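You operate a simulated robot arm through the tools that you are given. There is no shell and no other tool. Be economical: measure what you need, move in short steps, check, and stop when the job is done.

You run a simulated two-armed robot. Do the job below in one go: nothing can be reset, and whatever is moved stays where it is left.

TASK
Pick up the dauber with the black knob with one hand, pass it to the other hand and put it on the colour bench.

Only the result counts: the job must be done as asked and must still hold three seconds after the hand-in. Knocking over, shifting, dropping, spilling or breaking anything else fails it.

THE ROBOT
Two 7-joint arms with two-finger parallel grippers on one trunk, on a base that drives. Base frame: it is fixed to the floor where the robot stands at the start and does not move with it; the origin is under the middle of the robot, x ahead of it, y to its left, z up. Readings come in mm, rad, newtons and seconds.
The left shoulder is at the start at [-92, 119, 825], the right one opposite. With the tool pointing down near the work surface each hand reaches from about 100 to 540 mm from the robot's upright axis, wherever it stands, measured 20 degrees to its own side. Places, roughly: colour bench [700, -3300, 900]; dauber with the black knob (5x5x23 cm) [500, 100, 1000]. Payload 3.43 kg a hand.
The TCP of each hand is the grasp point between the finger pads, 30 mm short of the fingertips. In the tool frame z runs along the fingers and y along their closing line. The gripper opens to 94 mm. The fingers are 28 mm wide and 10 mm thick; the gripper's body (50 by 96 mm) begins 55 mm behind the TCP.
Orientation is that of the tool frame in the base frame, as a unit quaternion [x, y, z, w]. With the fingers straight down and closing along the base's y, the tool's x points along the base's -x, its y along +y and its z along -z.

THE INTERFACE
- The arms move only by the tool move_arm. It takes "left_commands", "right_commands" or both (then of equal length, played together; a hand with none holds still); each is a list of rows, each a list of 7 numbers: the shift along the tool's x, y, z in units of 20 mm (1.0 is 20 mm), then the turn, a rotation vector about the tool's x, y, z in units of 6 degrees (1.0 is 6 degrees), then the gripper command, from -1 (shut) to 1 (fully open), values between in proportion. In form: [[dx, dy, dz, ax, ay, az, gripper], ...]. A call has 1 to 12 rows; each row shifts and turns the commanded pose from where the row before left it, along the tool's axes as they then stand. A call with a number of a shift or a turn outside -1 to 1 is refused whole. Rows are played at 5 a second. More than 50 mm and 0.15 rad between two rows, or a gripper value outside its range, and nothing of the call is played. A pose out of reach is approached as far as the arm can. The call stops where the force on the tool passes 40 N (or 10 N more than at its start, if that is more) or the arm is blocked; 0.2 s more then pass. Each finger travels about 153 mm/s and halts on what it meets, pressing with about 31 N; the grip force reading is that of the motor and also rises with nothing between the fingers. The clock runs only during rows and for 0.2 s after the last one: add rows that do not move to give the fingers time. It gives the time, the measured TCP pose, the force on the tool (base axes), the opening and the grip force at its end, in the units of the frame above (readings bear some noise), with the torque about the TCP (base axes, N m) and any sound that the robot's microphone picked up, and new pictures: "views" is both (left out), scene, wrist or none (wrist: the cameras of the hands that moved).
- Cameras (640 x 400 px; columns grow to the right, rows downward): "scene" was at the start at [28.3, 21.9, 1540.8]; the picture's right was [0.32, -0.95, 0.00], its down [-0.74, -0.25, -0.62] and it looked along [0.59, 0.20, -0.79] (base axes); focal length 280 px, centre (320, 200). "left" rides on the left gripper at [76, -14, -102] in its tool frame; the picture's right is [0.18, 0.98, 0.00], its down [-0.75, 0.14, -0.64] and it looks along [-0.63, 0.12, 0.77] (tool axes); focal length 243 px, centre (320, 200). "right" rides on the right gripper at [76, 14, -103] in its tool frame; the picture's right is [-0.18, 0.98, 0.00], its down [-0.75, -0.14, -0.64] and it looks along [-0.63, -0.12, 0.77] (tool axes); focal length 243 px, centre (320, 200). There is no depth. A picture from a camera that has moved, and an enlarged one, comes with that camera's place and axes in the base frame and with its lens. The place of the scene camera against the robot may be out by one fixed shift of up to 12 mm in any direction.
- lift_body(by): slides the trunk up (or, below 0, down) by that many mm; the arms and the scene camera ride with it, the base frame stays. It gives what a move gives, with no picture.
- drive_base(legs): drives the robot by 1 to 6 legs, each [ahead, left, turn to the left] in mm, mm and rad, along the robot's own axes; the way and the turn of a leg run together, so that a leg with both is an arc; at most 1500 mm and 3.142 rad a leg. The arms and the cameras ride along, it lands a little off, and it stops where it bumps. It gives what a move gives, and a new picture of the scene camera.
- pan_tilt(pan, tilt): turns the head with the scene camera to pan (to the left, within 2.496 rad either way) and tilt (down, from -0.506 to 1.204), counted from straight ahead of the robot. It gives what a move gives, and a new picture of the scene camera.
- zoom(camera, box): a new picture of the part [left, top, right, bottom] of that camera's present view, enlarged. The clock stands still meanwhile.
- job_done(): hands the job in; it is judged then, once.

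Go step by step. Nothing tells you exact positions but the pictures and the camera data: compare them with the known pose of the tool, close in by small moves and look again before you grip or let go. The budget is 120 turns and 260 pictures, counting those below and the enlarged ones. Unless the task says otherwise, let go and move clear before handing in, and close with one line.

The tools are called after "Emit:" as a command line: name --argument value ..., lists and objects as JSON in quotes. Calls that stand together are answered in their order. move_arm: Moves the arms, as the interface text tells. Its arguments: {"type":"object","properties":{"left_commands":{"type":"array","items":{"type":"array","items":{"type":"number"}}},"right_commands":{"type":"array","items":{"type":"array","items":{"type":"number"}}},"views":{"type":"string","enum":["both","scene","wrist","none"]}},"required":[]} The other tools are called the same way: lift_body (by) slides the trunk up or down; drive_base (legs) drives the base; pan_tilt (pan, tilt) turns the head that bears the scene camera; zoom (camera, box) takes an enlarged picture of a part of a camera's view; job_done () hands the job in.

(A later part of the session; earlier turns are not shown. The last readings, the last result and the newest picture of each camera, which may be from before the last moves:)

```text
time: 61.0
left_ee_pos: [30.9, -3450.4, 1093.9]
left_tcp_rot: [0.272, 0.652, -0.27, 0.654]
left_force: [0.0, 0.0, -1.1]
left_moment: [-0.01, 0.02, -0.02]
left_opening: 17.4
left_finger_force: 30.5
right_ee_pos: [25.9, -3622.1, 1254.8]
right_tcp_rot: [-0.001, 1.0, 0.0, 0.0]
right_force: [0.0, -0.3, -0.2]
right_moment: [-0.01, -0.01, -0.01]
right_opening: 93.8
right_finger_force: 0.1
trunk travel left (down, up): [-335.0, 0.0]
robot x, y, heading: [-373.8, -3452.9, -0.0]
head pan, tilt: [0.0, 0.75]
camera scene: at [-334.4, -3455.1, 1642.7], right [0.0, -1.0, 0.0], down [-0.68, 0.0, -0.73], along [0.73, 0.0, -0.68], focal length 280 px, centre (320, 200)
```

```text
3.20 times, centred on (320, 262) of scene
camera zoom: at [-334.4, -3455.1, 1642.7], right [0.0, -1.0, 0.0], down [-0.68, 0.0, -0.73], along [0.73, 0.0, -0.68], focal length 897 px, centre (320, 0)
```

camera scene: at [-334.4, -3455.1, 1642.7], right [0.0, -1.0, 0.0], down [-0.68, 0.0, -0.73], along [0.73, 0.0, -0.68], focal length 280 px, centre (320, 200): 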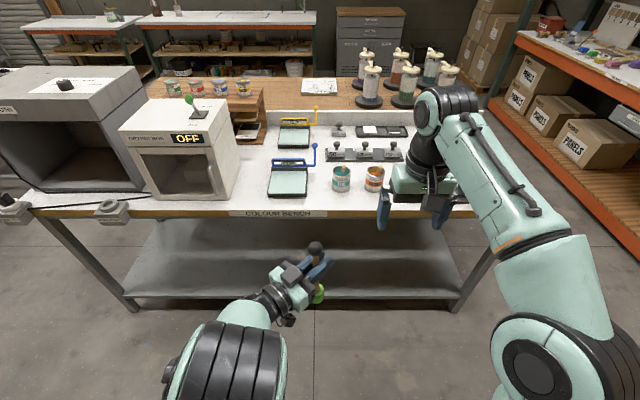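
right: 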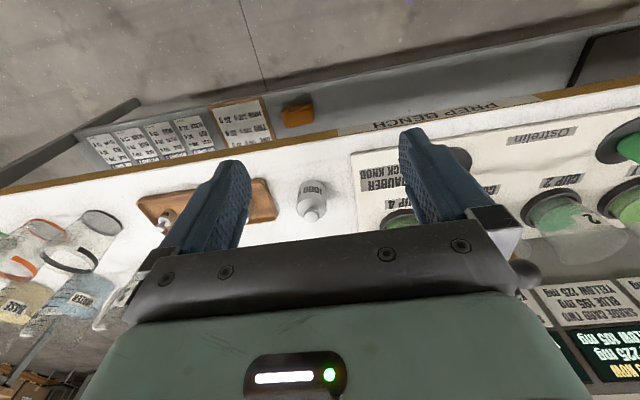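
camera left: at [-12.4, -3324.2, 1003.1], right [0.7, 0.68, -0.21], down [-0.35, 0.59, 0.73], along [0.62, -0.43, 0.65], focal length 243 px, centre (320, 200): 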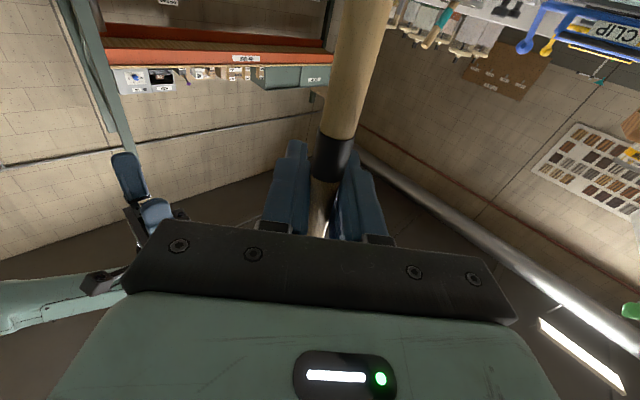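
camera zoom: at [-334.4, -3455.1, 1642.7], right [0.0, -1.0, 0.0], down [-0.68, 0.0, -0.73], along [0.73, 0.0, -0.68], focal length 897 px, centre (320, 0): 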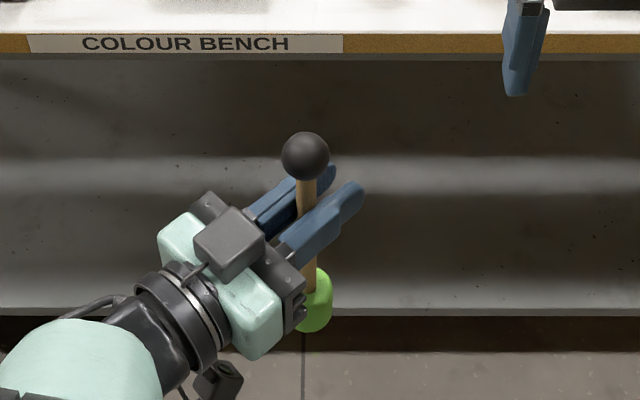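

The dauber is upright at the robot's centreline. I'll drive forward to the bench to make the exchange right over the free spot.

Emit:
drive_base --legs '[[370, -8, 0]]'

Emit:
zoom --camera "scene" --box '[160, 150, 480, 350]'

```text
time: 63.3
left_ee_pos: [398.4, -3455.6, 1093.7]
left_tcp_rot: [0.271, 0.653, -0.27, 0.654]
left_force: [0.0, -0.4, -0.9]
left_moment: [-0.02, -0.03, 0.05]
left_opening: 17.3
left_finger_force: 30.8
right_ee_pos: [394.5, -3626.7, 1253.5]
right_tcp_rot: [-0.003, 1.0, 0.001, 0.0]
right_force: [-0.2, -0.3, -0.2]
right_moment: [0.01, 0.01, 0.0]
right_opening: 94.0
right_finger_force: 0.1
trunk travel left (down, up): [-335.0, 0.0]
robot x, y, heading: [-3.5, -3459.8, 0.01]
head pan, tilt: [0.0, 0.75]
camera scene: at [33.4, -3461.7, 1642.5], right [0.01, -1.0, 0.0], down [-0.68, 0.0, -0.73], along [0.73, 0.0, -0.68], focal length 280 px, centre (320, 200)
```

scene: 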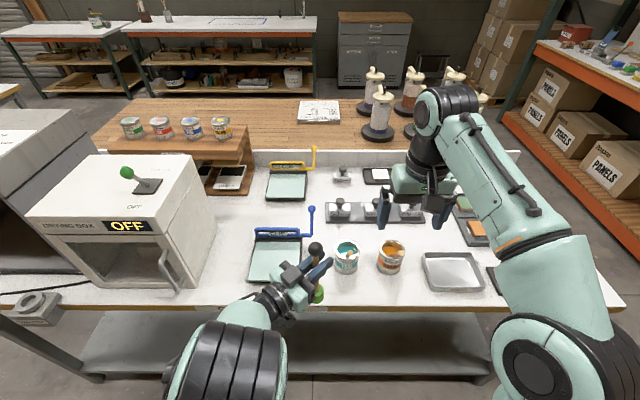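

```text
2.00 times, centred on (320, 250) of scene
camera zoom: at [33.4, -3461.7, 1642.5], right [0.01, -1.0, 0.0], down [-0.68, 0.0, -0.73], along [0.73, 0.0, -0.68], focal length 561 px, centre (320, 100)
```

zoom: 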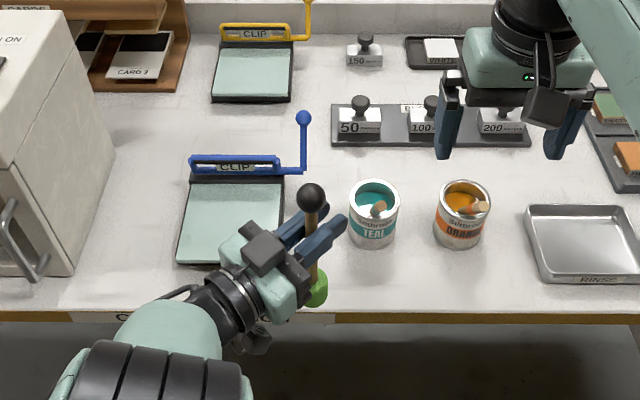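

Everything matches: knob at about (397, −3453, 1163). I'll bring the right hand over it, fingers open and above the knob.

Emit:
move_arm --right_commands '[[0, 0.9, 0.2, 0, 0, 0, 1], [0, 0.9, 0.2, 0, 0, 0, 1], [0, 0.9, 0.2, 0, 0, 0, 1], [0, 0.9, 0.2, 0, 0, 0, 1], [0, 0.9, 0, 0, 0, 0, 1], [0, 0.9, 0, 0, 0, 0, 1], [0, 0.9, 0, 0, 0, 0, 1], [0, 0.9, 0, 0, 0, 0, 1], [0, 0.8, 0, 0, 0, 0, 1], [-0.1, 0.65, 0, 0, 0, 0, 1], [0, 0, 0, 0, 0, 0, 1]]' --views "both"

Emit:
zoom --camera "scene" --box '[240, 150, 440, 320]'

```text
time: 65.7
left_ee_pos: [398.8, -3454.9, 1093.0]
left_tcp_rot: [0.27, 0.653, -0.269, 0.654]
left_force: [-0.3, -0.1, -1.6]
left_moment: [-0.03, 0.0, 0.02]
left_opening: 17.6
left_finger_force: 30.7
right_ee_pos: [397.1, -3454.6, 1237.8]
right_tcp_rot: [-0.003, 1.0, 0.0, 0.0]
right_force: [-0.4, -0.3, -0.1]
right_moment: [-0.01, -0.01, -0.04]
right_opening: 94.0
right_finger_force: 0.1
trunk travel left (down, up): [-335.0, 0.0]
robot x, y, heading: [-6.1, -3460.4, 0.006]
head pan, tilt: [0.0, 0.75]
camera scene: at [33.7, -3462.0, 1642.7], right [0.01, -1.0, 0.0], down [-0.68, 0.0, -0.73], along [0.73, 0.0, -0.68], focal length 280 px, centre (320, 200)
camera right: at [320.2, -3440.2, 1340.2], right [0.18, 0.98, 0.0], down [0.75, -0.14, 0.64], along [0.63, -0.11, -0.77], focal length 243 px, centre (320, 200)
```

scene: 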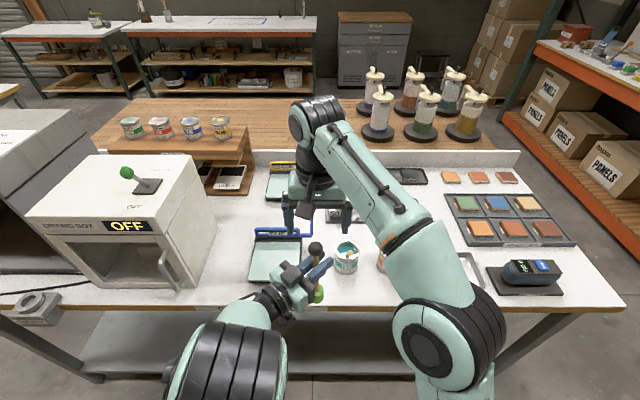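
right: 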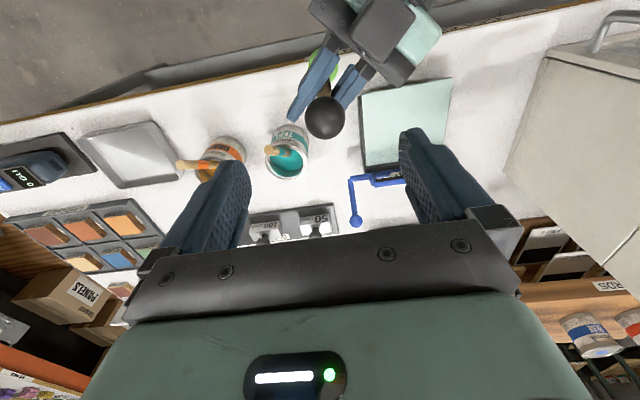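

```text
2.35 times, centred on (340, 235) of scene
camera zoom: at [33.7, -3462.0, 1642.7], right [0.01, -1.0, 0.0], down [-0.68, 0.0, -0.73], along [0.73, 0.0, -0.68], focal length 660 px, centre (273, 118)
```

zoom: 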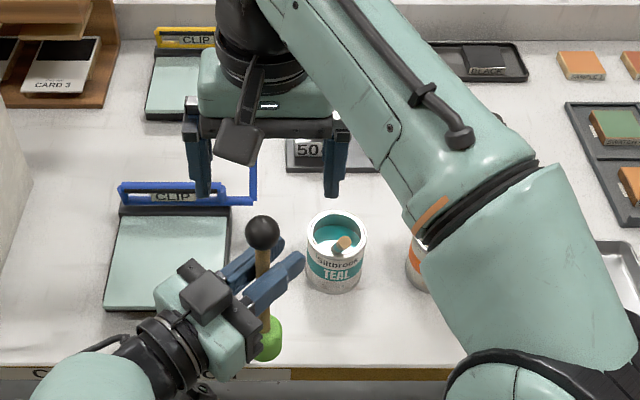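

From the wrist camera the knob is at about (391, −3449). I'll trim slightly and descend part way.

Emit:
move_arm --right_commands '[[0.25, 0.25, 0.3, 0, 0, 0, 1], [0, 0, 0.6, 0, 0, 0, 1], [0, 0, 0.6, 0, 0, 0, 1], [0, 0, 0.7, 0, 0, 0, 1], [0, 0, 0, 0, 0, 0, 1]]' --views "both"

Emit:
zoom --camera "scene" --box '[240, 170, 400, 310]'

```text
time: 66.9
left_ee_pos: [398.7, -3454.5, 1093.3]
left_tcp_rot: [0.271, 0.652, -0.269, 0.654]
left_force: [0.2, -0.8, -0.5]
left_moment: [0.01, -0.03, 0.0]
left_opening: 17.6
left_finger_force: 31.0
right_ee_pos: [391.5, -3448.7, 1192.4]
right_tcp_rot: [-0.003, 1.0, 0.001, 0.0]
right_force: [0.4, -0.5, -0.6]
right_moment: [0.02, -0.03, -0.02]
right_opening: 93.9
right_finger_force: 0.0
trunk travel left (down, up): [-335.0, 0.0]
robot x, y, heading: [-8.2, -3459.9, 0.005]
head pan, tilt: [0.0, 0.75]
camera scene: at [33.8, -3461.7, 1642.7], right [0.01, -1.0, 0.0], down [-0.68, 0.0, -0.73], along [0.73, 0.0, -0.68], focal length 280 px, centre (320, 200)
camera right: at [314.5, -3435.3, 1295.2], right [0.18, 0.98, 0.0], down [0.75, -0.14, 0.64], along [0.63, -0.11, -0.77], focal length 243 px, centre (320, 200)
```

scene: 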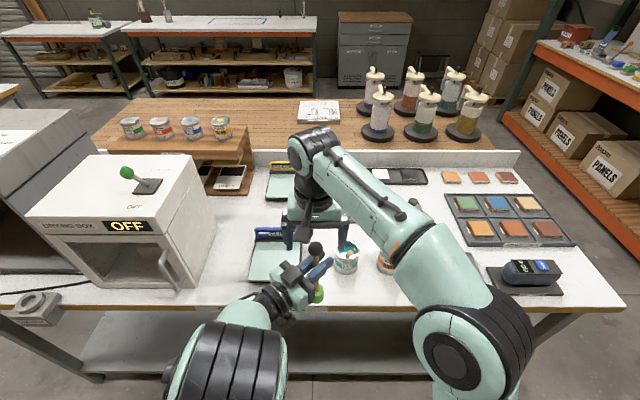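
right: 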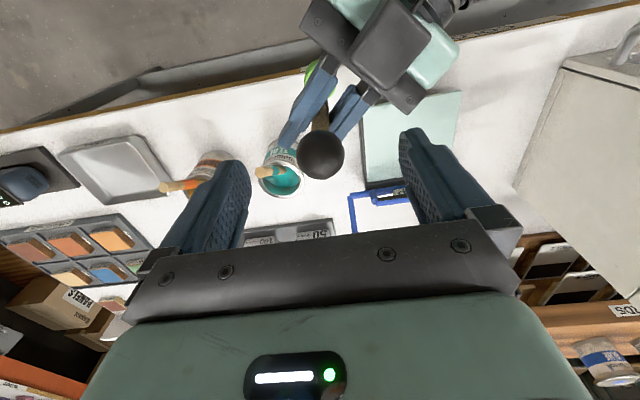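

```text
2.86 times, centred on (320, 240) of scene
camera zoom: at [33.8, -3461.7, 1642.7], right [0.01, -1.0, 0.0], down [-0.68, 0.0, -0.73], along [0.73, 0.0, -0.68], focal length 801 px, centre (320, 86)
```

zoom: 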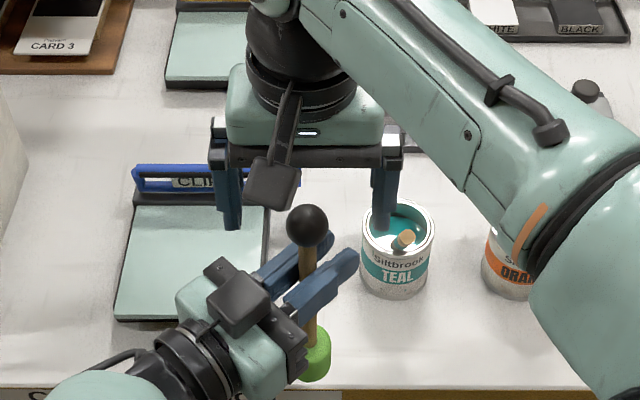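

The knob is at (389, −3447, 1162), midway between the fingers. I'll descend the last 30 mm and close the right hand gently.

Emit:
move_arm --right_commands '[[0.12, 0.08, 0.5, 0, 0, 0, 1], [0, 0, 0.5, 0, 0, 0, 1], [0, 0, 0.5, 0, 0, 0, 1], [0, 0, 0, 0, 0, 0, 1]]' --views "wrist"

Emit:
zoom --camera "scene" --box '[240, 170, 400, 310]'

```text
time: 67.9
left_ee_pos: [399.6, -3456.7, 1093.1]
left_tcp_rot: [0.272, 0.652, -0.27, 0.654]
left_force: [0.5, 0.0, -0.2]
left_moment: [0.0, 0.0, 0.04]
left_opening: 17.3
left_finger_force: 30.5
right_ee_pos: [388.8, -3447.5, 1162.8]
right_tcp_rot: [-0.001, 1.0, 0.0, 0.0]
right_force: [-0.2, -0.1, -0.1]
right_moment: [0.03, 0.03, -0.01]
right_opening: 94.0
right_finger_force: 0.1
trunk travel left (down, up): [-335.0, 0.0]
robot x, y, heading: [-7.3, -3458.7, 0.003]
head pan, tilt: [0.0, 0.75]
camera right: at [312.7, -3434.5, 1265.1], right [0.18, 0.98, 0.0], down [0.75, -0.14, 0.64], along [0.63, -0.12, -0.77], focal length 243 px, centre (320, 200)
```

right: 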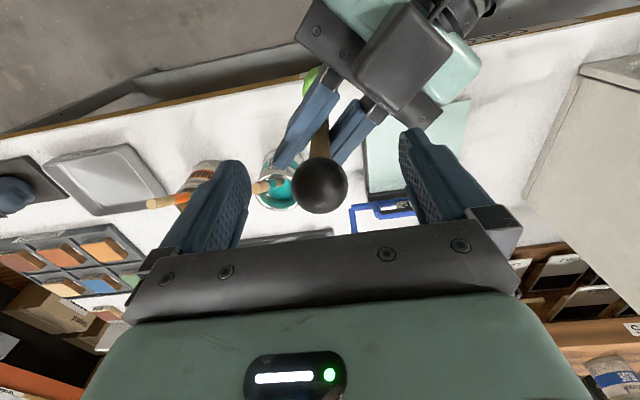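

```text
2.86 times, centred on (320, 240) of scene
camera zoom: at [33.8, -3461.7, 1642.7], right [0.01, -1.0, 0.0], down [-0.68, 0.0, -0.73], along [0.73, 0.0, -0.68], focal length 801 px, centre (320, 86)
```

zoom: 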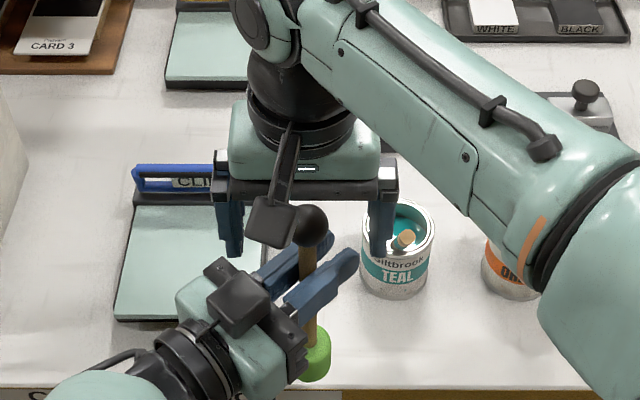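

The knob projects exactly onto the right TCP. Closing the right hand on it.

Emit:
move_arm --right_commands '[[0, 0, 0, 0, 0, 0, 0.3], [0, 0, 0, 0, 0, 0, 0], [0, 0, 0, 0, 0, 0, -0.2], [0, 0, 0, 0, 0, 0, -0.5], [0, 0, 0, 0, 0, 0, -1], [0, 0, 0, 0, 0, 0, -1], [0, 0, 0, 0, 0, 0, -1]]' --views "wrist"

Emit:
zoom --camera "scene" --box '[240, 170, 400, 310]'

```text
time: 69.5
left_ee_pos: [399.0, -3454.7, 1093.2]
left_tcp_rot: [0.27, 0.652, -0.268, 0.655]
left_force: [-1.1, 4.2, -1.7]
left_moment: [-0.19, -0.12, -0.01]
left_opening: 17.4
left_finger_force: 31.5
right_ee_pos: [388.6, -3446.9, 1161.5]
right_tcp_rot: [-0.002, 1.0, 0.0, 0.0]
right_force: [0.9, -4.8, 0.8]
right_moment: [-0.11, 0.0, -0.02]
right_opening: 31.1
right_finger_force: 30.9
trunk travel left (down, up): [-335.0, 0.0]
robot x, y, heading: [-5.4, -3462.8, 0.008]
head pan, tilt: [0.0, 0.75]
camera right: at [312.8, -3434.6, 1265.3], right [0.18, 0.98, 0.0], down [0.75, -0.14, 0.64], along [0.63, -0.12, -0.77], focal length 243 px, centre (320, 200)
```

right: 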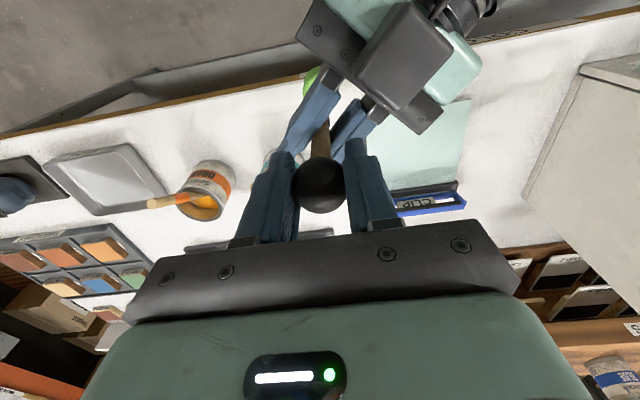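

```text
2.86 times, centred on (320, 240) of scene
camera zoom: at [33.8, -3461.7, 1642.7], right [0.01, -1.0, 0.0], down [-0.68, 0.0, -0.73], along [0.73, 0.0, -0.68], focal length 801 px, centre (320, 86)
```

zoom: 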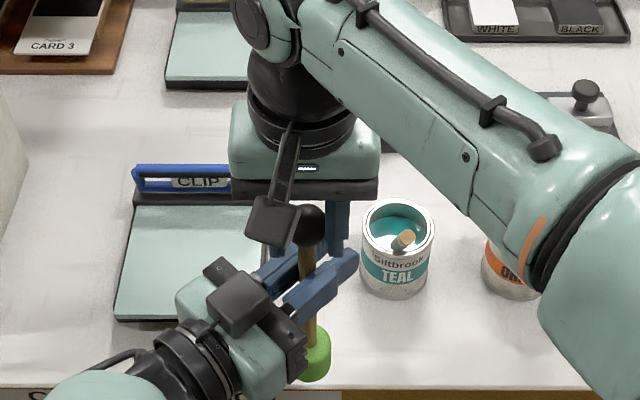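

The right hand has the knob, with 31 mm opening. I'll open the left hand partway and see that the dauber hangs steady.

Emit:
move_arm --left_commands '[[0, 0, 0, 0, 0, 0, -0.5], [0, 0, 0, 0, 0, 0, -0.2], [0, 0, 0, 0, 0, 0, 0], [0, 0, 0, 0, 0, 0, 0.2], [0, 0, 0, 0, 0, 0, 0.2]]' --views "both"

Emit:
zoom --camera "scene" --box '[240, 170, 400, 310]'

```text
time: 70.7
left_ee_pos: [399.7, -3454.0, 1093.2]
left_tcp_rot: [0.271, 0.653, -0.269, 0.654]
left_force: [-0.2, -0.1, -0.3]
left_moment: [-0.03, 0.04, -0.03]
left_opening: 56.4
left_finger_force: 0.1
right_ee_pos: [389.0, -3448.3, 1163.2]
right_tcp_rot: [-0.002, 1.0, 0.0, 0.0]
right_force: [0.4, 0.8, 0.1]
right_moment: [0.03, 0.03, 0.02]
right_opening: 31.0
right_finger_force: 31.3
trunk travel left (down, up): [-335.0, 0.0]
robot x, y, heading: [-1.5, -3453.4, 0.003]
head pan, tilt: [0.0, 0.75]
camera scene: at [33.8, -3461.7, 1642.7], right [0.01, -1.0, 0.0], down [-0.68, 0.0, -0.73], along [0.73, 0.0, -0.68], focal length 280 px, centre (320, 200)
camera left: at [316.7, -3392.9, 1016.9], right [0.69, 0.7, -0.18], down [-0.36, 0.55, 0.75], along [0.62, -0.46, 0.63], focal length 243 px, centre (320, 200)
```

scene: 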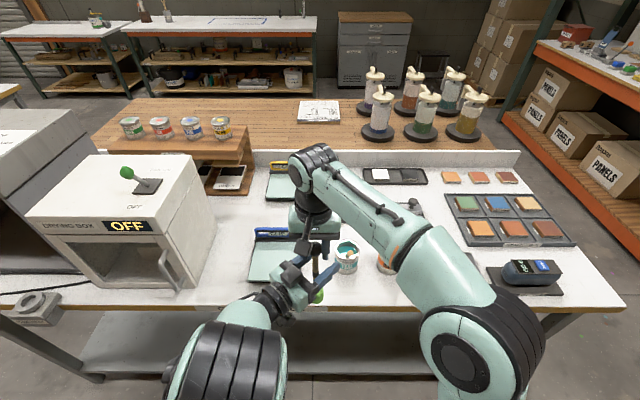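
left: 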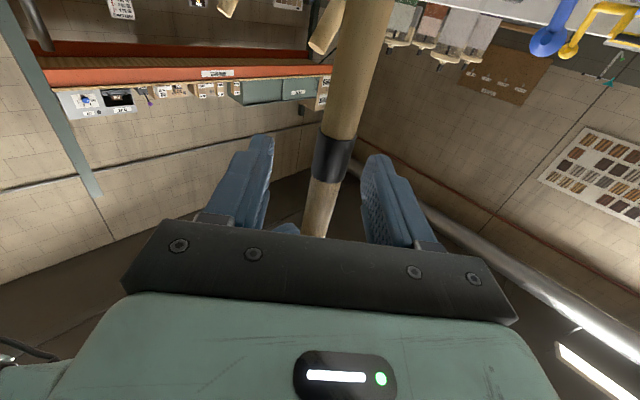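

```text
2.86 times, centred on (320, 240) of scene
camera zoom: at [33.8, -3461.7, 1642.7], right [0.01, -1.0, 0.0], down [-0.68, 0.0, -0.73], along [0.73, 0.0, -0.68], focal length 801 px, centre (320, 86)
```

zoom: 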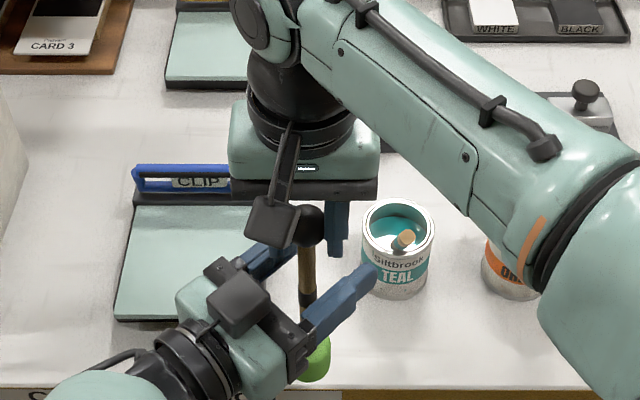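

The dauber hangs upright from the right hand. Backing the left hand away along its fingers.

Emit:
move_arm --left_commands '[[0, 0, -0.5, 0, 0, 0, 0.2], [0, 0, -0.8, 0, 0, 0, 0.2], [0, 0, -0.9, 0, 0, 0, 0.2], [0, 0, -0.9, 0, 0, 0, 0.2], [0, 0, -0.9, 0, 0, 0, 0.2], [0, 0, -0.9, 0, 0, 0, 0.2], [0, 0, -0.9, 0, 0, 0, 0.2]]' --views "both"

Emit:
zoom --camera "scene" --box '[240, 170, 400, 310]'

```text
time: 72.3
left_ee_pos: [355.2, -3365.1, 1099.4]
left_tcp_rot: [0.271, 0.652, -0.27, 0.655]
left_force: [0.0, -0.1, 0.4]
left_moment: [0.01, 0.01, 0.0]
left_opening: 56.4
left_finger_force: 0.1
left hand out of reach, approached as far as the arm can: row 4, 5, 6, 7
right_ee_pos: [388.7, -3447.3, 1162.0]
right_tcp_rot: [-0.003, 1.0, 0.0, 0.0]
right_force: [0.9, -0.2, 0.1]
right_moment: [0.0, 0.0, -0.01]
right_opening: 30.8
right_finger_force: 30.6
trunk travel left (down, up): [-335.0, 0.0]
robot x, y, heading: [-5.1, -3456.9, 0.006]
head pan, tilt: [0.0, 0.75]
camera scene: at [33.7, -3461.2, 1642.7], right [0.01, -1.0, 0.0], down [-0.68, 0.0, -0.73], along [0.73, 0.0, -0.68], focal length 280 px, centre (320, 200)
camera left: at [272.2, -3302.2, 1022.1], right [0.7, 0.7, -0.18], down [-0.36, 0.55, 0.75], along [0.62, -0.46, 0.63], focal length 243 px, centre (320, 200)
```

scene: 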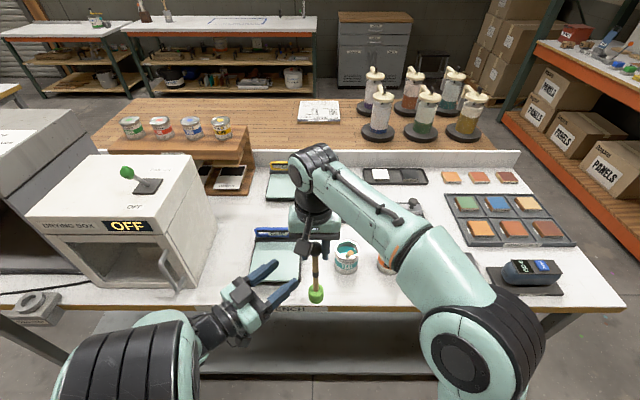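
left: 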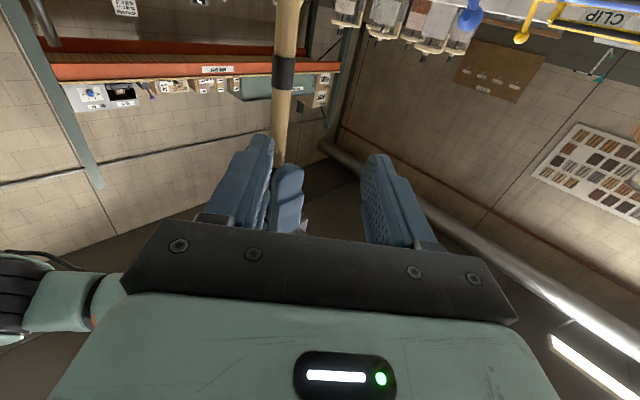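

```text
2.86 times, centred on (320, 240) of scene
camera zoom: at [33.7, -3461.2, 1642.7], right [0.01, -1.0, 0.0], down [-0.68, 0.0, -0.73], along [0.73, 0.0, -0.68], focal length 801 px, centre (320, 86)
```

zoom: 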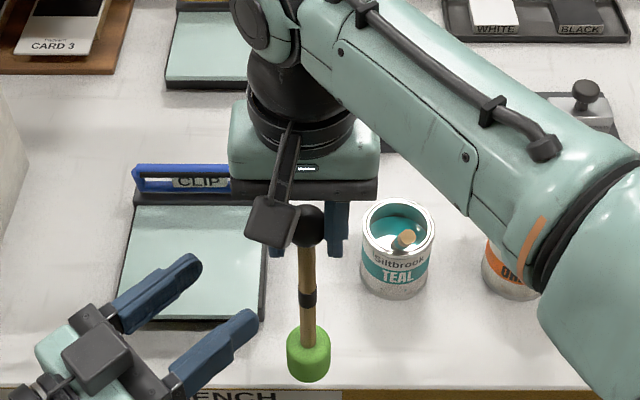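

The left hand is clear and the dauber hangs vertically. I'll move it forward to (450, −3457) and check with the cameras.

Emit:
move_arm --right_commands '[[-0.2, -0.05, 0, 0, 0, 0, -1], [-0.4, -0.1, 0, 0, 0, 0, -1], [-0.5, -0.1, 0, 0, 0, 0, -1], [-0.5, -0.1, 0, 0, 0, 0, -1], [-0.5, -0.1, 0, 0, 0, 0, -1], [-0.5, 0, 0, 0, 0, 0, -1], [-0.3, 0, 0, 0, 0, 0, -1], [-0.15, 0, 0, 0, 0, 0, -1], [0, 0, 0, 0, 0, 0, -1]]' --views "both"

Emit:
zoom --camera "scene" --box '[240, 170, 400, 310]'

```text
time: 74.3
left_ee_pos: [354.6, -3364.7, 1097.5]
left_tcp_rot: [0.272, 0.652, -0.27, 0.654]
left_force: [-0.9, 1.1, 0.1]
left_moment: [0.01, 0.02, 0.01]
left_opening: 56.5
left_finger_force: 0.0
right_ee_pos: [449.9, -3456.1, 1162.9]
right_tcp_rot: [-0.003, 1.0, 0.0, 0.0]
right_force: [-0.3, 0.0, 0.3]
right_moment: [-0.03, 0.01, 0.03]
right_opening: 30.7
right_finger_force: 30.5
trunk travel left (down, up): [-335.0, 0.0]
robot x, y, heading: [-5.1, -3460.1, 0.003]
head pan, tilt: [0.0, 0.75]
camera scene: at [33.8, -3461.7, 1642.7], right [0.01, -1.0, 0.0], down [-0.68, 0.0, -0.73], along [0.73, 0.0, -0.68], focal length 280 px, centre (320, 200)
camera right: at [373.3, -3442.1, 1265.7], right [0.18, 0.98, 0.0], down [0.75, -0.14, 0.64], along [0.63, -0.11, -0.77], focal length 243 px, centre (320, 200)
```

scene: 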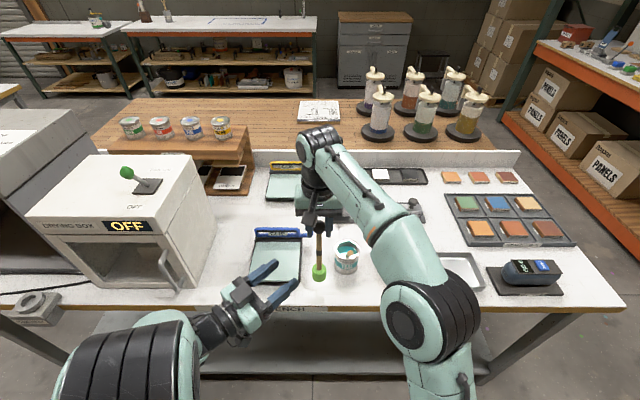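
right: 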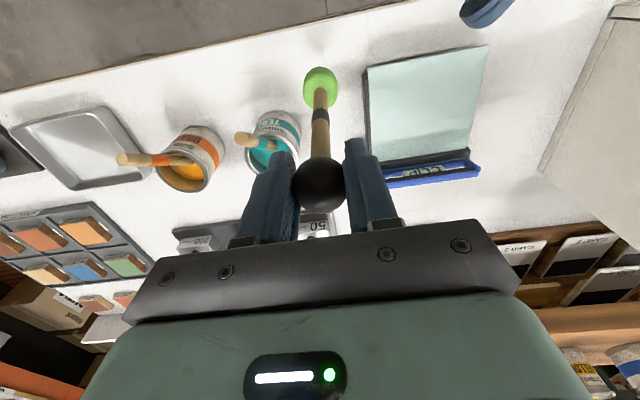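

```text
2.86 times, centred on (320, 240) of scene
camera zoom: at [33.8, -3461.7, 1642.7], right [0.01, -1.0, 0.0], down [-0.68, 0.0, -0.73], along [0.73, 0.0, -0.68], focal length 801 px, centre (320, 86)
```

zoom: 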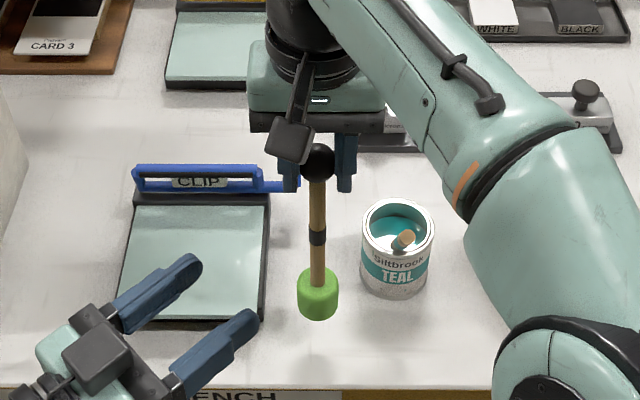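

The landing spot is clear of the clip, pot and edge. Lowering most of the way.

Emit:
move_arm --right_commands '[[0, 0, 0.4, 0, 0, 0, -1], [0, 0, 0.4, 0, 0, 0, -1], [0, 0, 0.4, 0, 0, 0, -1], [0, 0, 0.3, 0, 0, 0, -1], [0, 0, 0.15, 0, 0, 0, -1], [0, 0, 0, 0, 0, 0, -1]]' --views "wrist"

Emit:
zoom --camera "scene" --box '[280, 220, 370, 300]'

```text
time: 75.7
left_ee_pos: [354.9, -3365.4, 1098.2]
left_tcp_rot: [0.271, 0.652, -0.269, 0.655]
left_force: [0.2, -0.2, 0.6]
left_moment: [-0.01, 0.01, 0.05]
left_opening: 56.4
left_finger_force: 0.0
right_ee_pos: [450.2, -3454.3, 1130.5]
right_tcp_rot: [-0.002, 1.0, 0.0, 0.0]
right_force: [-0.5, 0.1, 0.2]
right_moment: [0.02, 0.0, -0.04]
right_opening: 31.1
right_finger_force: 31.0
trunk travel left (down, up): [-335.0, 0.0]
robot x, y, heading: [-3.0, -3459.5, 0.005]
head pan, tilt: [0.0, 0.75]
camera right: at [373.3, -3442.3, 1233.7], right [0.18, 0.98, 0.0], down [0.75, -0.14, 0.64], along [0.63, -0.11, -0.77], focal length 243 px, centre (320, 200)
```

right: 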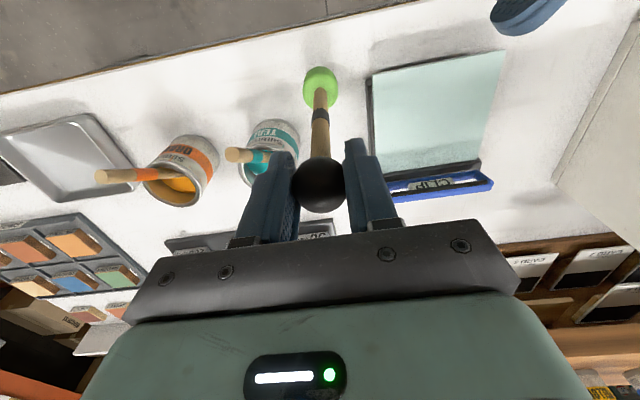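

```text
5.00 times, centred on (325, 260) of scene
camera zoom: at [33.8, -3461.7, 1642.7], right [0.01, -1.0, 0.0], down [-0.68, 0.0, -0.73], along [0.73, 0.0, -0.68], focal length 1402 px, centre (295, -100)
```

zoom: 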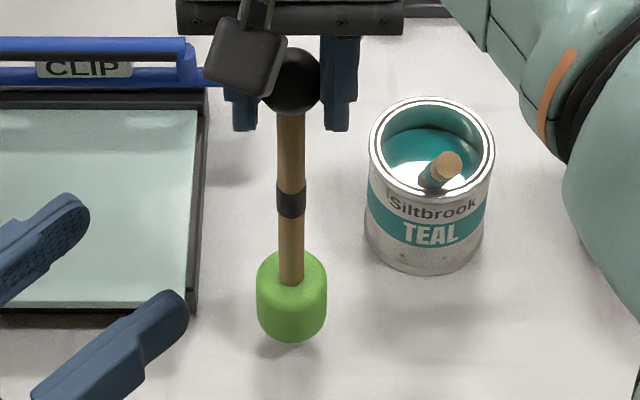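

About 13 mm remain by my estimate, and a contact shadow is forming. I'll go down in 2 mm steps and watch the force.

Emit:
move_arm --right_commands '[[0, 0, 0.12, 0, 0, 0, -1], [0, 0, 0.12, 0, 0, 0, -1], [0, 0, 0.12, 0, 0, 0, -1], [0, 0, 0.1, 0, 0, 0, -1], [0, 0, 0, 0, 0, 0, -1]]' --views "none"

Emit:
zoom --camera "scene" --box '[280, 220, 370, 300]'

```text
time: 76.9
left_ee_pos: [354.3, -3364.6, 1098.1]
left_tcp_rot: [0.272, 0.652, -0.27, 0.654]
left_force: [-0.6, -0.5, 0.7]
left_moment: [-0.03, 0.01, -0.01]
left_opening: 56.3
left_finger_force: 0.0
right_ee_pos: [449.5, -3455.7, 1122.2]
right_tcp_rot: [-0.003, 1.0, 0.001, 0.0]
right_force: [0.9, 0.2, 0.4]
right_moment: [0.01, -0.03, 0.02]
right_opening: 31.0
right_finger_force: 31.6
trunk travel left (down, up): [-335.0, 0.0]
robot x, y, heading: [-6.3, -3460.9, 0.006]
head pan, tilt: [0.0, 0.75]
```

```text
5.00 times, centred on (325, 260) of scene
camera zoom: at [33.8, -3461.7, 1642.7], right [0.01, -1.0, 0.0], down [-0.68, 0.0, -0.73], along [0.73, 0.0, -0.68], focal length 1402 px, centre (295, -100)
```

zoom: 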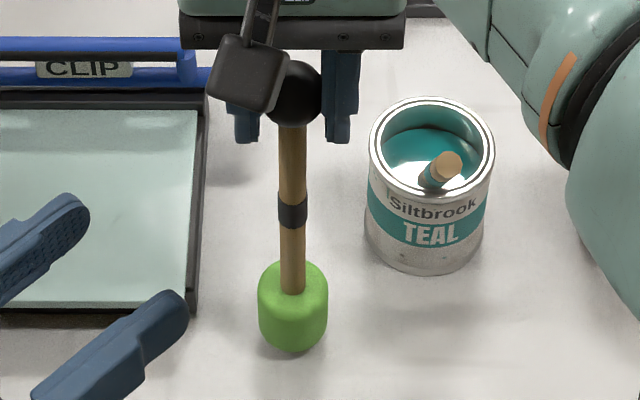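

Emit:
move_arm --right_commands '[[0, 0, 0.1, 0, 0, 0, -1], [0, 0, 0.1, 0, 0, 0, -1], [0, 0, 0, 0, 0, 0, -1]]' --views "none"

Emit:
zoom --camera "scene" --box '[280, 220, 370, 300]'

```text
time: 77.7
left_ee_pos: [354.6, -3364.9, 1098.9]
left_tcp_rot: [0.271, 0.652, -0.27, 0.654]
left_force: [-0.3, 0.8, 0.0]
left_moment: [0.0, 0.0, -0.01]
left_opening: 56.3
left_finger_force: 0.1
right_ee_pos: [450.3, -3455.0, 1118.1]
right_tcp_rot: [-0.003, 1.0, 0.0, 0.0]
right_force: [-0.3, 0.3, -0.8]
right_moment: [0.01, 0.0, 0.0]
right_opening: 30.9
right_finger_force: 31.2
trunk travel left (down, up): [-335.0, 0.0]
robot x, y, heading: [-6.1, -3457.9, 0.01]
head pan, tilt: [0.0, 0.75]
```

```text
5.00 times, centred on (325, 260) of scene
camera zoom: at [33.8, -3461.7, 1642.7], right [0.01, -1.0, 0.0], down [-0.68, 0.0, -0.73], along [0.73, 0.0, -0.68], focal length 1402 px, centre (295, -100)
```

zoom: 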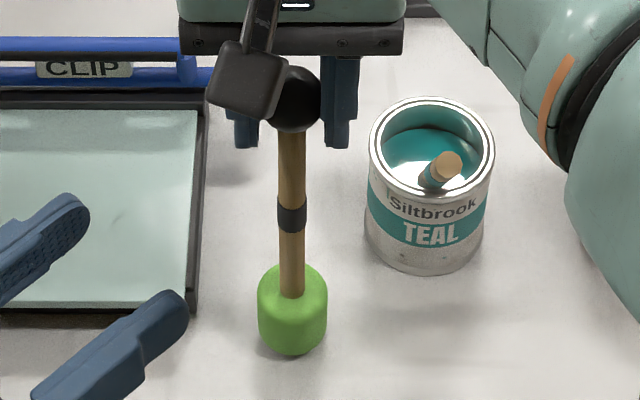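

No contact yet; continuing in 2 mm steps.

Emit:
move_arm --right_commands '[[0, 0, 0.1, 0, 0, 0, -1], [0, 0, 0, 0, 0, 0, -1]]' --views "none"

Emit:
move_arm --right_commands '[[0, 0, 0.1, 0, 0, 0, -1], [0, 0, 0, 0, 0, 0, -1]]' --views "none"

Emit:
zoom --camera "scene" --box '[280, 220, 370, 300]'

```text
time: 78.3
left_ee_pos: [354.8, -3365.0, 1099.6]
left_tcp_rot: [0.272, 0.652, -0.271, 0.654]
left_force: [-0.9, -0.1, -1.0]
left_moment: [0.04, -0.01, -0.03]
left_opening: 56.5
left_finger_force: 0.1
right_ee_pos: [449.7, -3457.1, 1115.9]
right_tcp_rot: [-0.002, 1.0, 0.0, 0.0]
right_force: [-0.3, -0.7, 0.0]
right_moment: [0.02, 0.0, -0.02]
right_opening: 30.8
right_finger_force: 30.9
trunk travel left (down, up): [-335.0, 0.0]
robot x, y, heading: [-3.4, -3464.1, 0.006]
head pan, tilt: [0.0, 0.75]
```

```text
time: 78.9
left_ee_pos: [355.1, -3365.9, 1098.6]
left_tcp_rot: [0.271, 0.652, -0.27, 0.654]
left_force: [-0.2, 1.1, 0.3]
left_moment: [0.02, 0.04, -0.03]
left_opening: 56.4
left_finger_force: 0.0
right_ee_pos: [449.8, -3455.8, 1113.2]
right_tcp_rot: [-0.002, 1.0, 0.0, 0.0]
right_force: [-0.5, 0.6, 0.4]
right_moment: [-0.02, 0.04, 0.0]
right_opening: 31.1
right_finger_force: 30.9
trunk travel left (down, up): [-335.0, 0.0]
robot x, y, heading: [-5.4, -3461.0, 0.01]
head pan, tilt: [0.0, 0.75]
```

```text
5.00 times, centred on (325, 260) of scene
camera zoom: at [33.8, -3461.7, 1642.7], right [0.01, -1.0, 0.0], down [-0.68, 0.0, -0.73], along [0.73, 0.0, -0.68], focal length 1402 px, centre (295, -100)
```

zoom: 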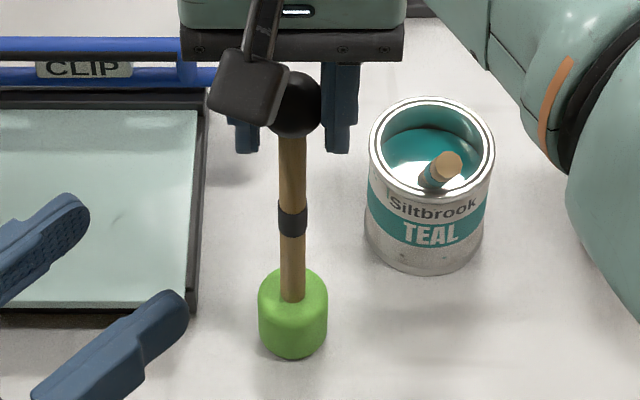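

Emit:
move_arm --right_commands '[[0, 0, 0.1, 0, 0, 0, -1], [0, 0, 0.1, 0, 0, 0, -1], [0, 0, 0, 0, 0, 0, -1]]' --views "none"

Emit:
move_arm --right_commands '[[0, 0, 0.1, 0, 0, 0, -1], [0, 0, 0, 0, 0, 0, -1]]' --views "wrist"

Emit:
zoom --camera "scene" --box '[280, 220, 370, 300]'

```text
time: 79.7
left_ee_pos: [354.6, -3365.1, 1099.6]
left_tcp_rot: [0.271, 0.652, -0.27, 0.654]
left_force: [-0.2, 0.2, -0.4]
left_moment: [-0.01, 0.03, 0.0]
left_opening: 56.2
left_finger_force: 0.1
right_ee_pos: [450.9, -3456.0, 1111.7]
right_tcp_rot: [-0.003, 1.0, 0.001, 0.001]
right_force: [-0.4, -0.1, 9.6]
right_moment: [-0.11, 0.28, -0.02]
right_opening: 30.9
right_finger_force: 30.9
trunk travel left (down, up): [-335.0, 0.0]
robot x, y, heading: [-7.3, -3459.4, 0.011]
head pan, tilt: [0.0, 0.75]
```

```text
time: 80.3
left_ee_pos: [353.4, -3365.3, 1099.7]
left_tcp_rot: [0.271, 0.652, -0.268, 0.655]
left_force: [-0.4, 0.1, 1.3]
left_moment: [0.01, -0.01, 0.02]
left_opening: 56.5
left_finger_force: 0.0
right_ee_pos: [449.9, -3455.2, 1110.7]
right_tcp_rot: [-0.003, 1.0, 0.001, 0.004]
right_force: [0.6, -0.9, 28.8]
right_moment: [-0.04, 0.24, 0.05]
right_opening: 30.7
right_finger_force: 31.2
trunk travel left (down, up): [-335.0, 0.0]
robot x, y, heading: [-2.0, -3461.6, 0.004]
head pan, tilt: [0.0, 0.75]
camera right: at [372.0, -3442.7, 1213.0], right [0.18, 0.98, 0.01], down [0.75, -0.14, 0.65], along [0.64, -0.11, -0.76], focal length 243 px, centre (320, 200)
```

right: 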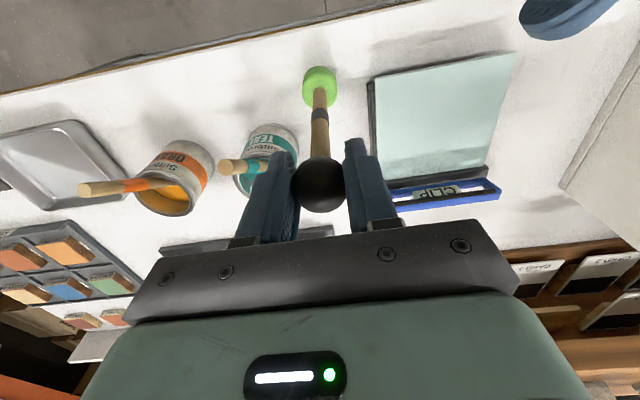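

```text
5.00 times, centred on (325, 260) of scene
camera zoom: at [31.6, -3461.9, 1642.9], right [0.01, -1.0, 0.0], down [-0.68, 0.0, -0.73], along [0.73, 0.0, -0.68], focal length 1402 px, centre (295, -100)
```

zoom: 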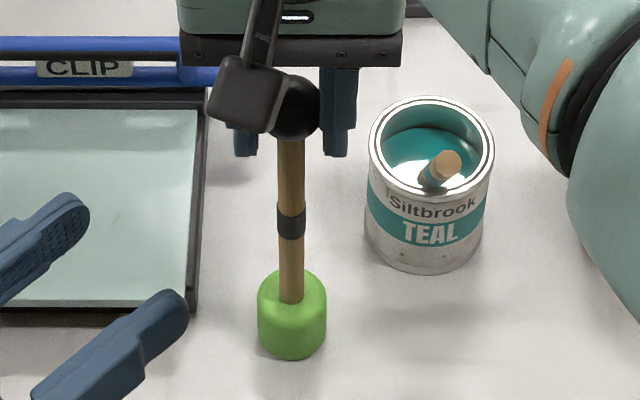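

Contact at 29 N. I'll ease up a couple of millimetres to take the pressure off.

Emit:
move_arm --right_commands '[[0, 0, -0.13, 0, 0, 0, -1], [0, 0, 0, 0, 0, 0, -1]]' --views "none"

```text
time: 80.9
left_ee_pos: [354.5, -3365.5, 1098.1]
left_tcp_rot: [0.27, 0.653, -0.269, 0.655]
left_force: [0.5, 0.2, -0.6]
left_moment: [0.01, 0.01, -0.01]
left_opening: 56.6
left_finger_force: 0.0
right_ee_pos: [449.7, -3455.8, 1110.4]
right_tcp_rot: [-0.003, 1.0, 0.001, 0.002]
right_force: [4.8, -0.1, 20.5]
right_moment: [0.18, -0.73, 0.0]
right_opening: 30.8
right_finger_force: 31.0
trunk travel left (down, up): [-335.0, 0.0]
robot x, y, heading: [-5.8, -3459.1, 0.007]
head pan, tilt: [0.0, 0.75]
```

Emit:
move_arm --right_commands '[[0, 0, -0.1, 0, 0, 0, -1], [0, 0, 0, 0, 0, 0, -1]]' --views "none"

Emit:
zoom --camera "scene" --box '[280, 220, 370, 300]'

```text
time: 81.5
left_ee_pos: [354.7, -3364.6, 1098.8]
left_tcp_rot: [0.271, 0.652, -0.269, 0.655]
left_force: [-0.1, 0.6, 0.0]
left_moment: [-0.01, 0.0, 0.01]
left_opening: 56.3
left_finger_force: 0.1
right_ee_pos: [448.6, -3455.1, 1111.3]
right_tcp_rot: [-0.002, 1.0, -0.001, -0.001]
right_force: [2.6, 0.1, 3.3]
right_moment: [0.0, -0.36, -0.03]
right_opening: 30.9
right_finger_force: 31.0
trunk travel left (down, up): [-335.0, 0.0]
robot x, y, heading: [-2.6, -3462.5, 0.001]
head pan, tilt: [0.0, 0.75]
```

```text
5.00 times, centred on (325, 260) of scene
camera zoom: at [33.5, -3461.8, 1642.5], right [0.01, -1.0, 0.0], down [-0.68, 0.0, -0.73], along [0.73, 0.0, -0.68], focal length 1402 px, centre (295, -100)
```

zoom: 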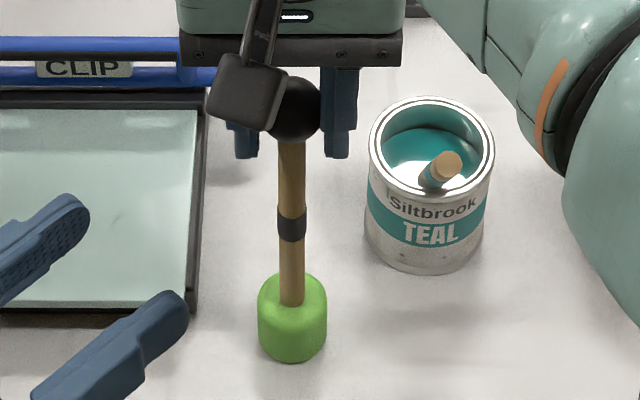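

The force is down to about 3 N, with the dauber upright on the bench. Opening the right hand slowly.

Emit:
move_arm --right_commands '[[0, 0, 0, 0, 0, 0, -0.3], [0, 0, 0, 0, 0, 0, -0.2], [0, 0, 0, 0, 0, 0, 0], [0, 0, 0, 0, 0, 0, 0.4], [0, 0, 0, 0, 0, 0, 0.8], [0, 0, 0, 0, 0, 0, 0.8]]' --views "wrist"

Emit:
zoom --camera "scene" --box '[270, 200, 390, 300]'

```text
time: 82.9
left_ee_pos: [354.4, -3366.3, 1099.1]
left_tcp_rot: [0.272, 0.652, -0.27, 0.654]
left_force: [1.2, -0.3, 0.5]
left_moment: [0.01, 0.01, -0.01]
left_opening: 56.3
left_finger_force: 0.1
right_ee_pos: [449.1, -3456.1, 1113.2]
right_tcp_rot: [-0.002, 1.0, 0.0, -0.001]
right_force: [0.8, -0.7, 0.3]
right_moment: [-0.04, -0.02, 0.02]
right_opening: 84.6
right_finger_force: 0.0
trunk travel left (down, up): [-335.0, 0.0]
robot x, y, heading: [-5.6, -3456.9, 0.004]
head pan, tilt: [0.0, 0.75]
camera right: at [373.3, -3442.5, 1215.1], right [0.18, 0.98, 0.0], down [0.75, -0.14, 0.64], along [0.63, -0.11, -0.77], focal length 243 px, centre (320, 200)
```

right: 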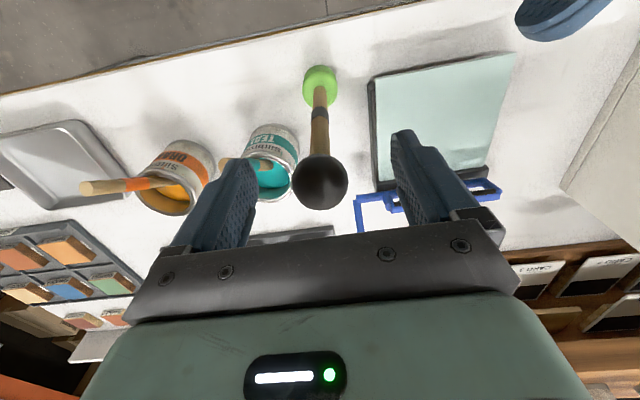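

```text
4.00 times, centred on (330, 250) of scene
camera zoom: at [33.7, -3461.7, 1642.7], right [0.01, -1.0, 0.0], down [-0.68, 0.0, -0.73], along [0.73, 0.0, -0.68], focal length 1122 px, centre (280, 0)
```

zoom: 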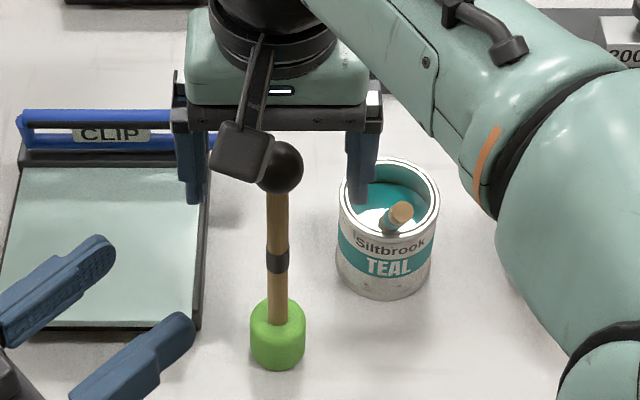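

The dauber stands on its own. I'll raise the right hand straight up, then draw it back.

Emit:
move_arm --right_commands '[[0, 0, -0.3, 0, 0, 0, 0.8], [0, 0, -0.5, 0, 0, 0, 0.8], [0, 0, -0.6, 0, 0, 0, 0.8], [0, 0, -0.6, 0, 0, 0, 0.8], [0, 0, -0.6, 0, 0, 0, 0.8], [0.4, 0, -0.7, 0, 0, 0, 0.8], [0.5, 0, -0.7, 0, 0, 0, 0.8], [0.6, 0, -0.7, 0, 0, 0, 0.8], [0.8, 0, -0.5, 0, 0, 0, 0.8], [0.8, 0, 0, 0, 0, 0, 0.8]]' --views "both"

Emit:
zoom --camera "scene" --box '[240, 180, 400, 300]'

```text
time: 85.1
left_ee_pos: [354.5, -3365.8, 1098.5]
left_tcp_rot: [0.271, 0.652, -0.27, 0.654]
left_force: [-0.5, 0.5, 0.3]
left_moment: [0.0, -0.01, -0.02]
left_opening: 56.3
left_finger_force: 0.1
right_ee_pos: [386.7, -3455.4, 1215.8]
right_tcp_rot: [-0.003, 1.0, 0.0, 0.0]
right_force: [-0.2, -0.3, 0.6]
right_moment: [-0.01, 0.0, 0.01]
right_opening: 84.6
right_finger_force: 0.0
trunk travel left (down, up): [-335.0, 0.0]
robot x, y, heading: [-3.1, -3460.1, 0.007]
head pan, tilt: [0.0, 0.75]
camera scene: at [33.2, -3461.9, 1642.7], right [0.01, -1.0, 0.0], down [-0.68, 0.0, -0.73], along [0.73, 0.0, -0.68], focal length 280 px, centre (320, 200)
camera right: at [310.0, -3442.9, 1318.8], right [0.18, 0.98, 0.0], down [0.75, -0.14, 0.64], along [0.63, -0.11, -0.77], focal length 243 px, centre (320, 200)
```

scene: 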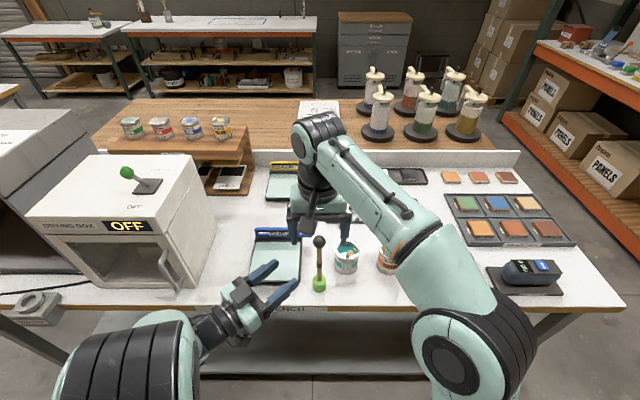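
right: 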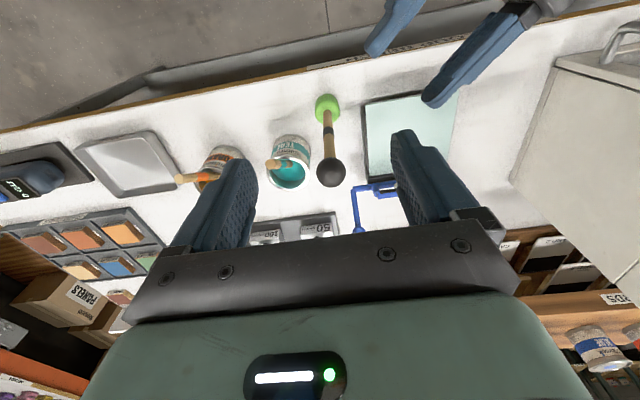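

```text
3.33 times, centred on (320, 240) of scene
camera zoom: at [33.2, -3461.9, 1642.7], right [0.01, -1.0, 0.0], down [-0.68, 0.0, -0.73], along [0.73, 0.0, -0.68], focal length 935 px, centre (320, 67)
```

zoom: 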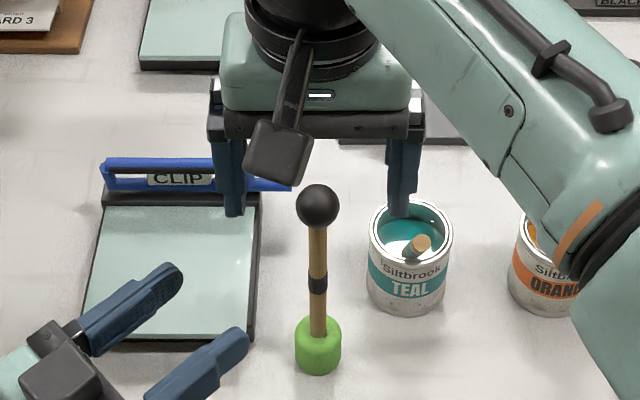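

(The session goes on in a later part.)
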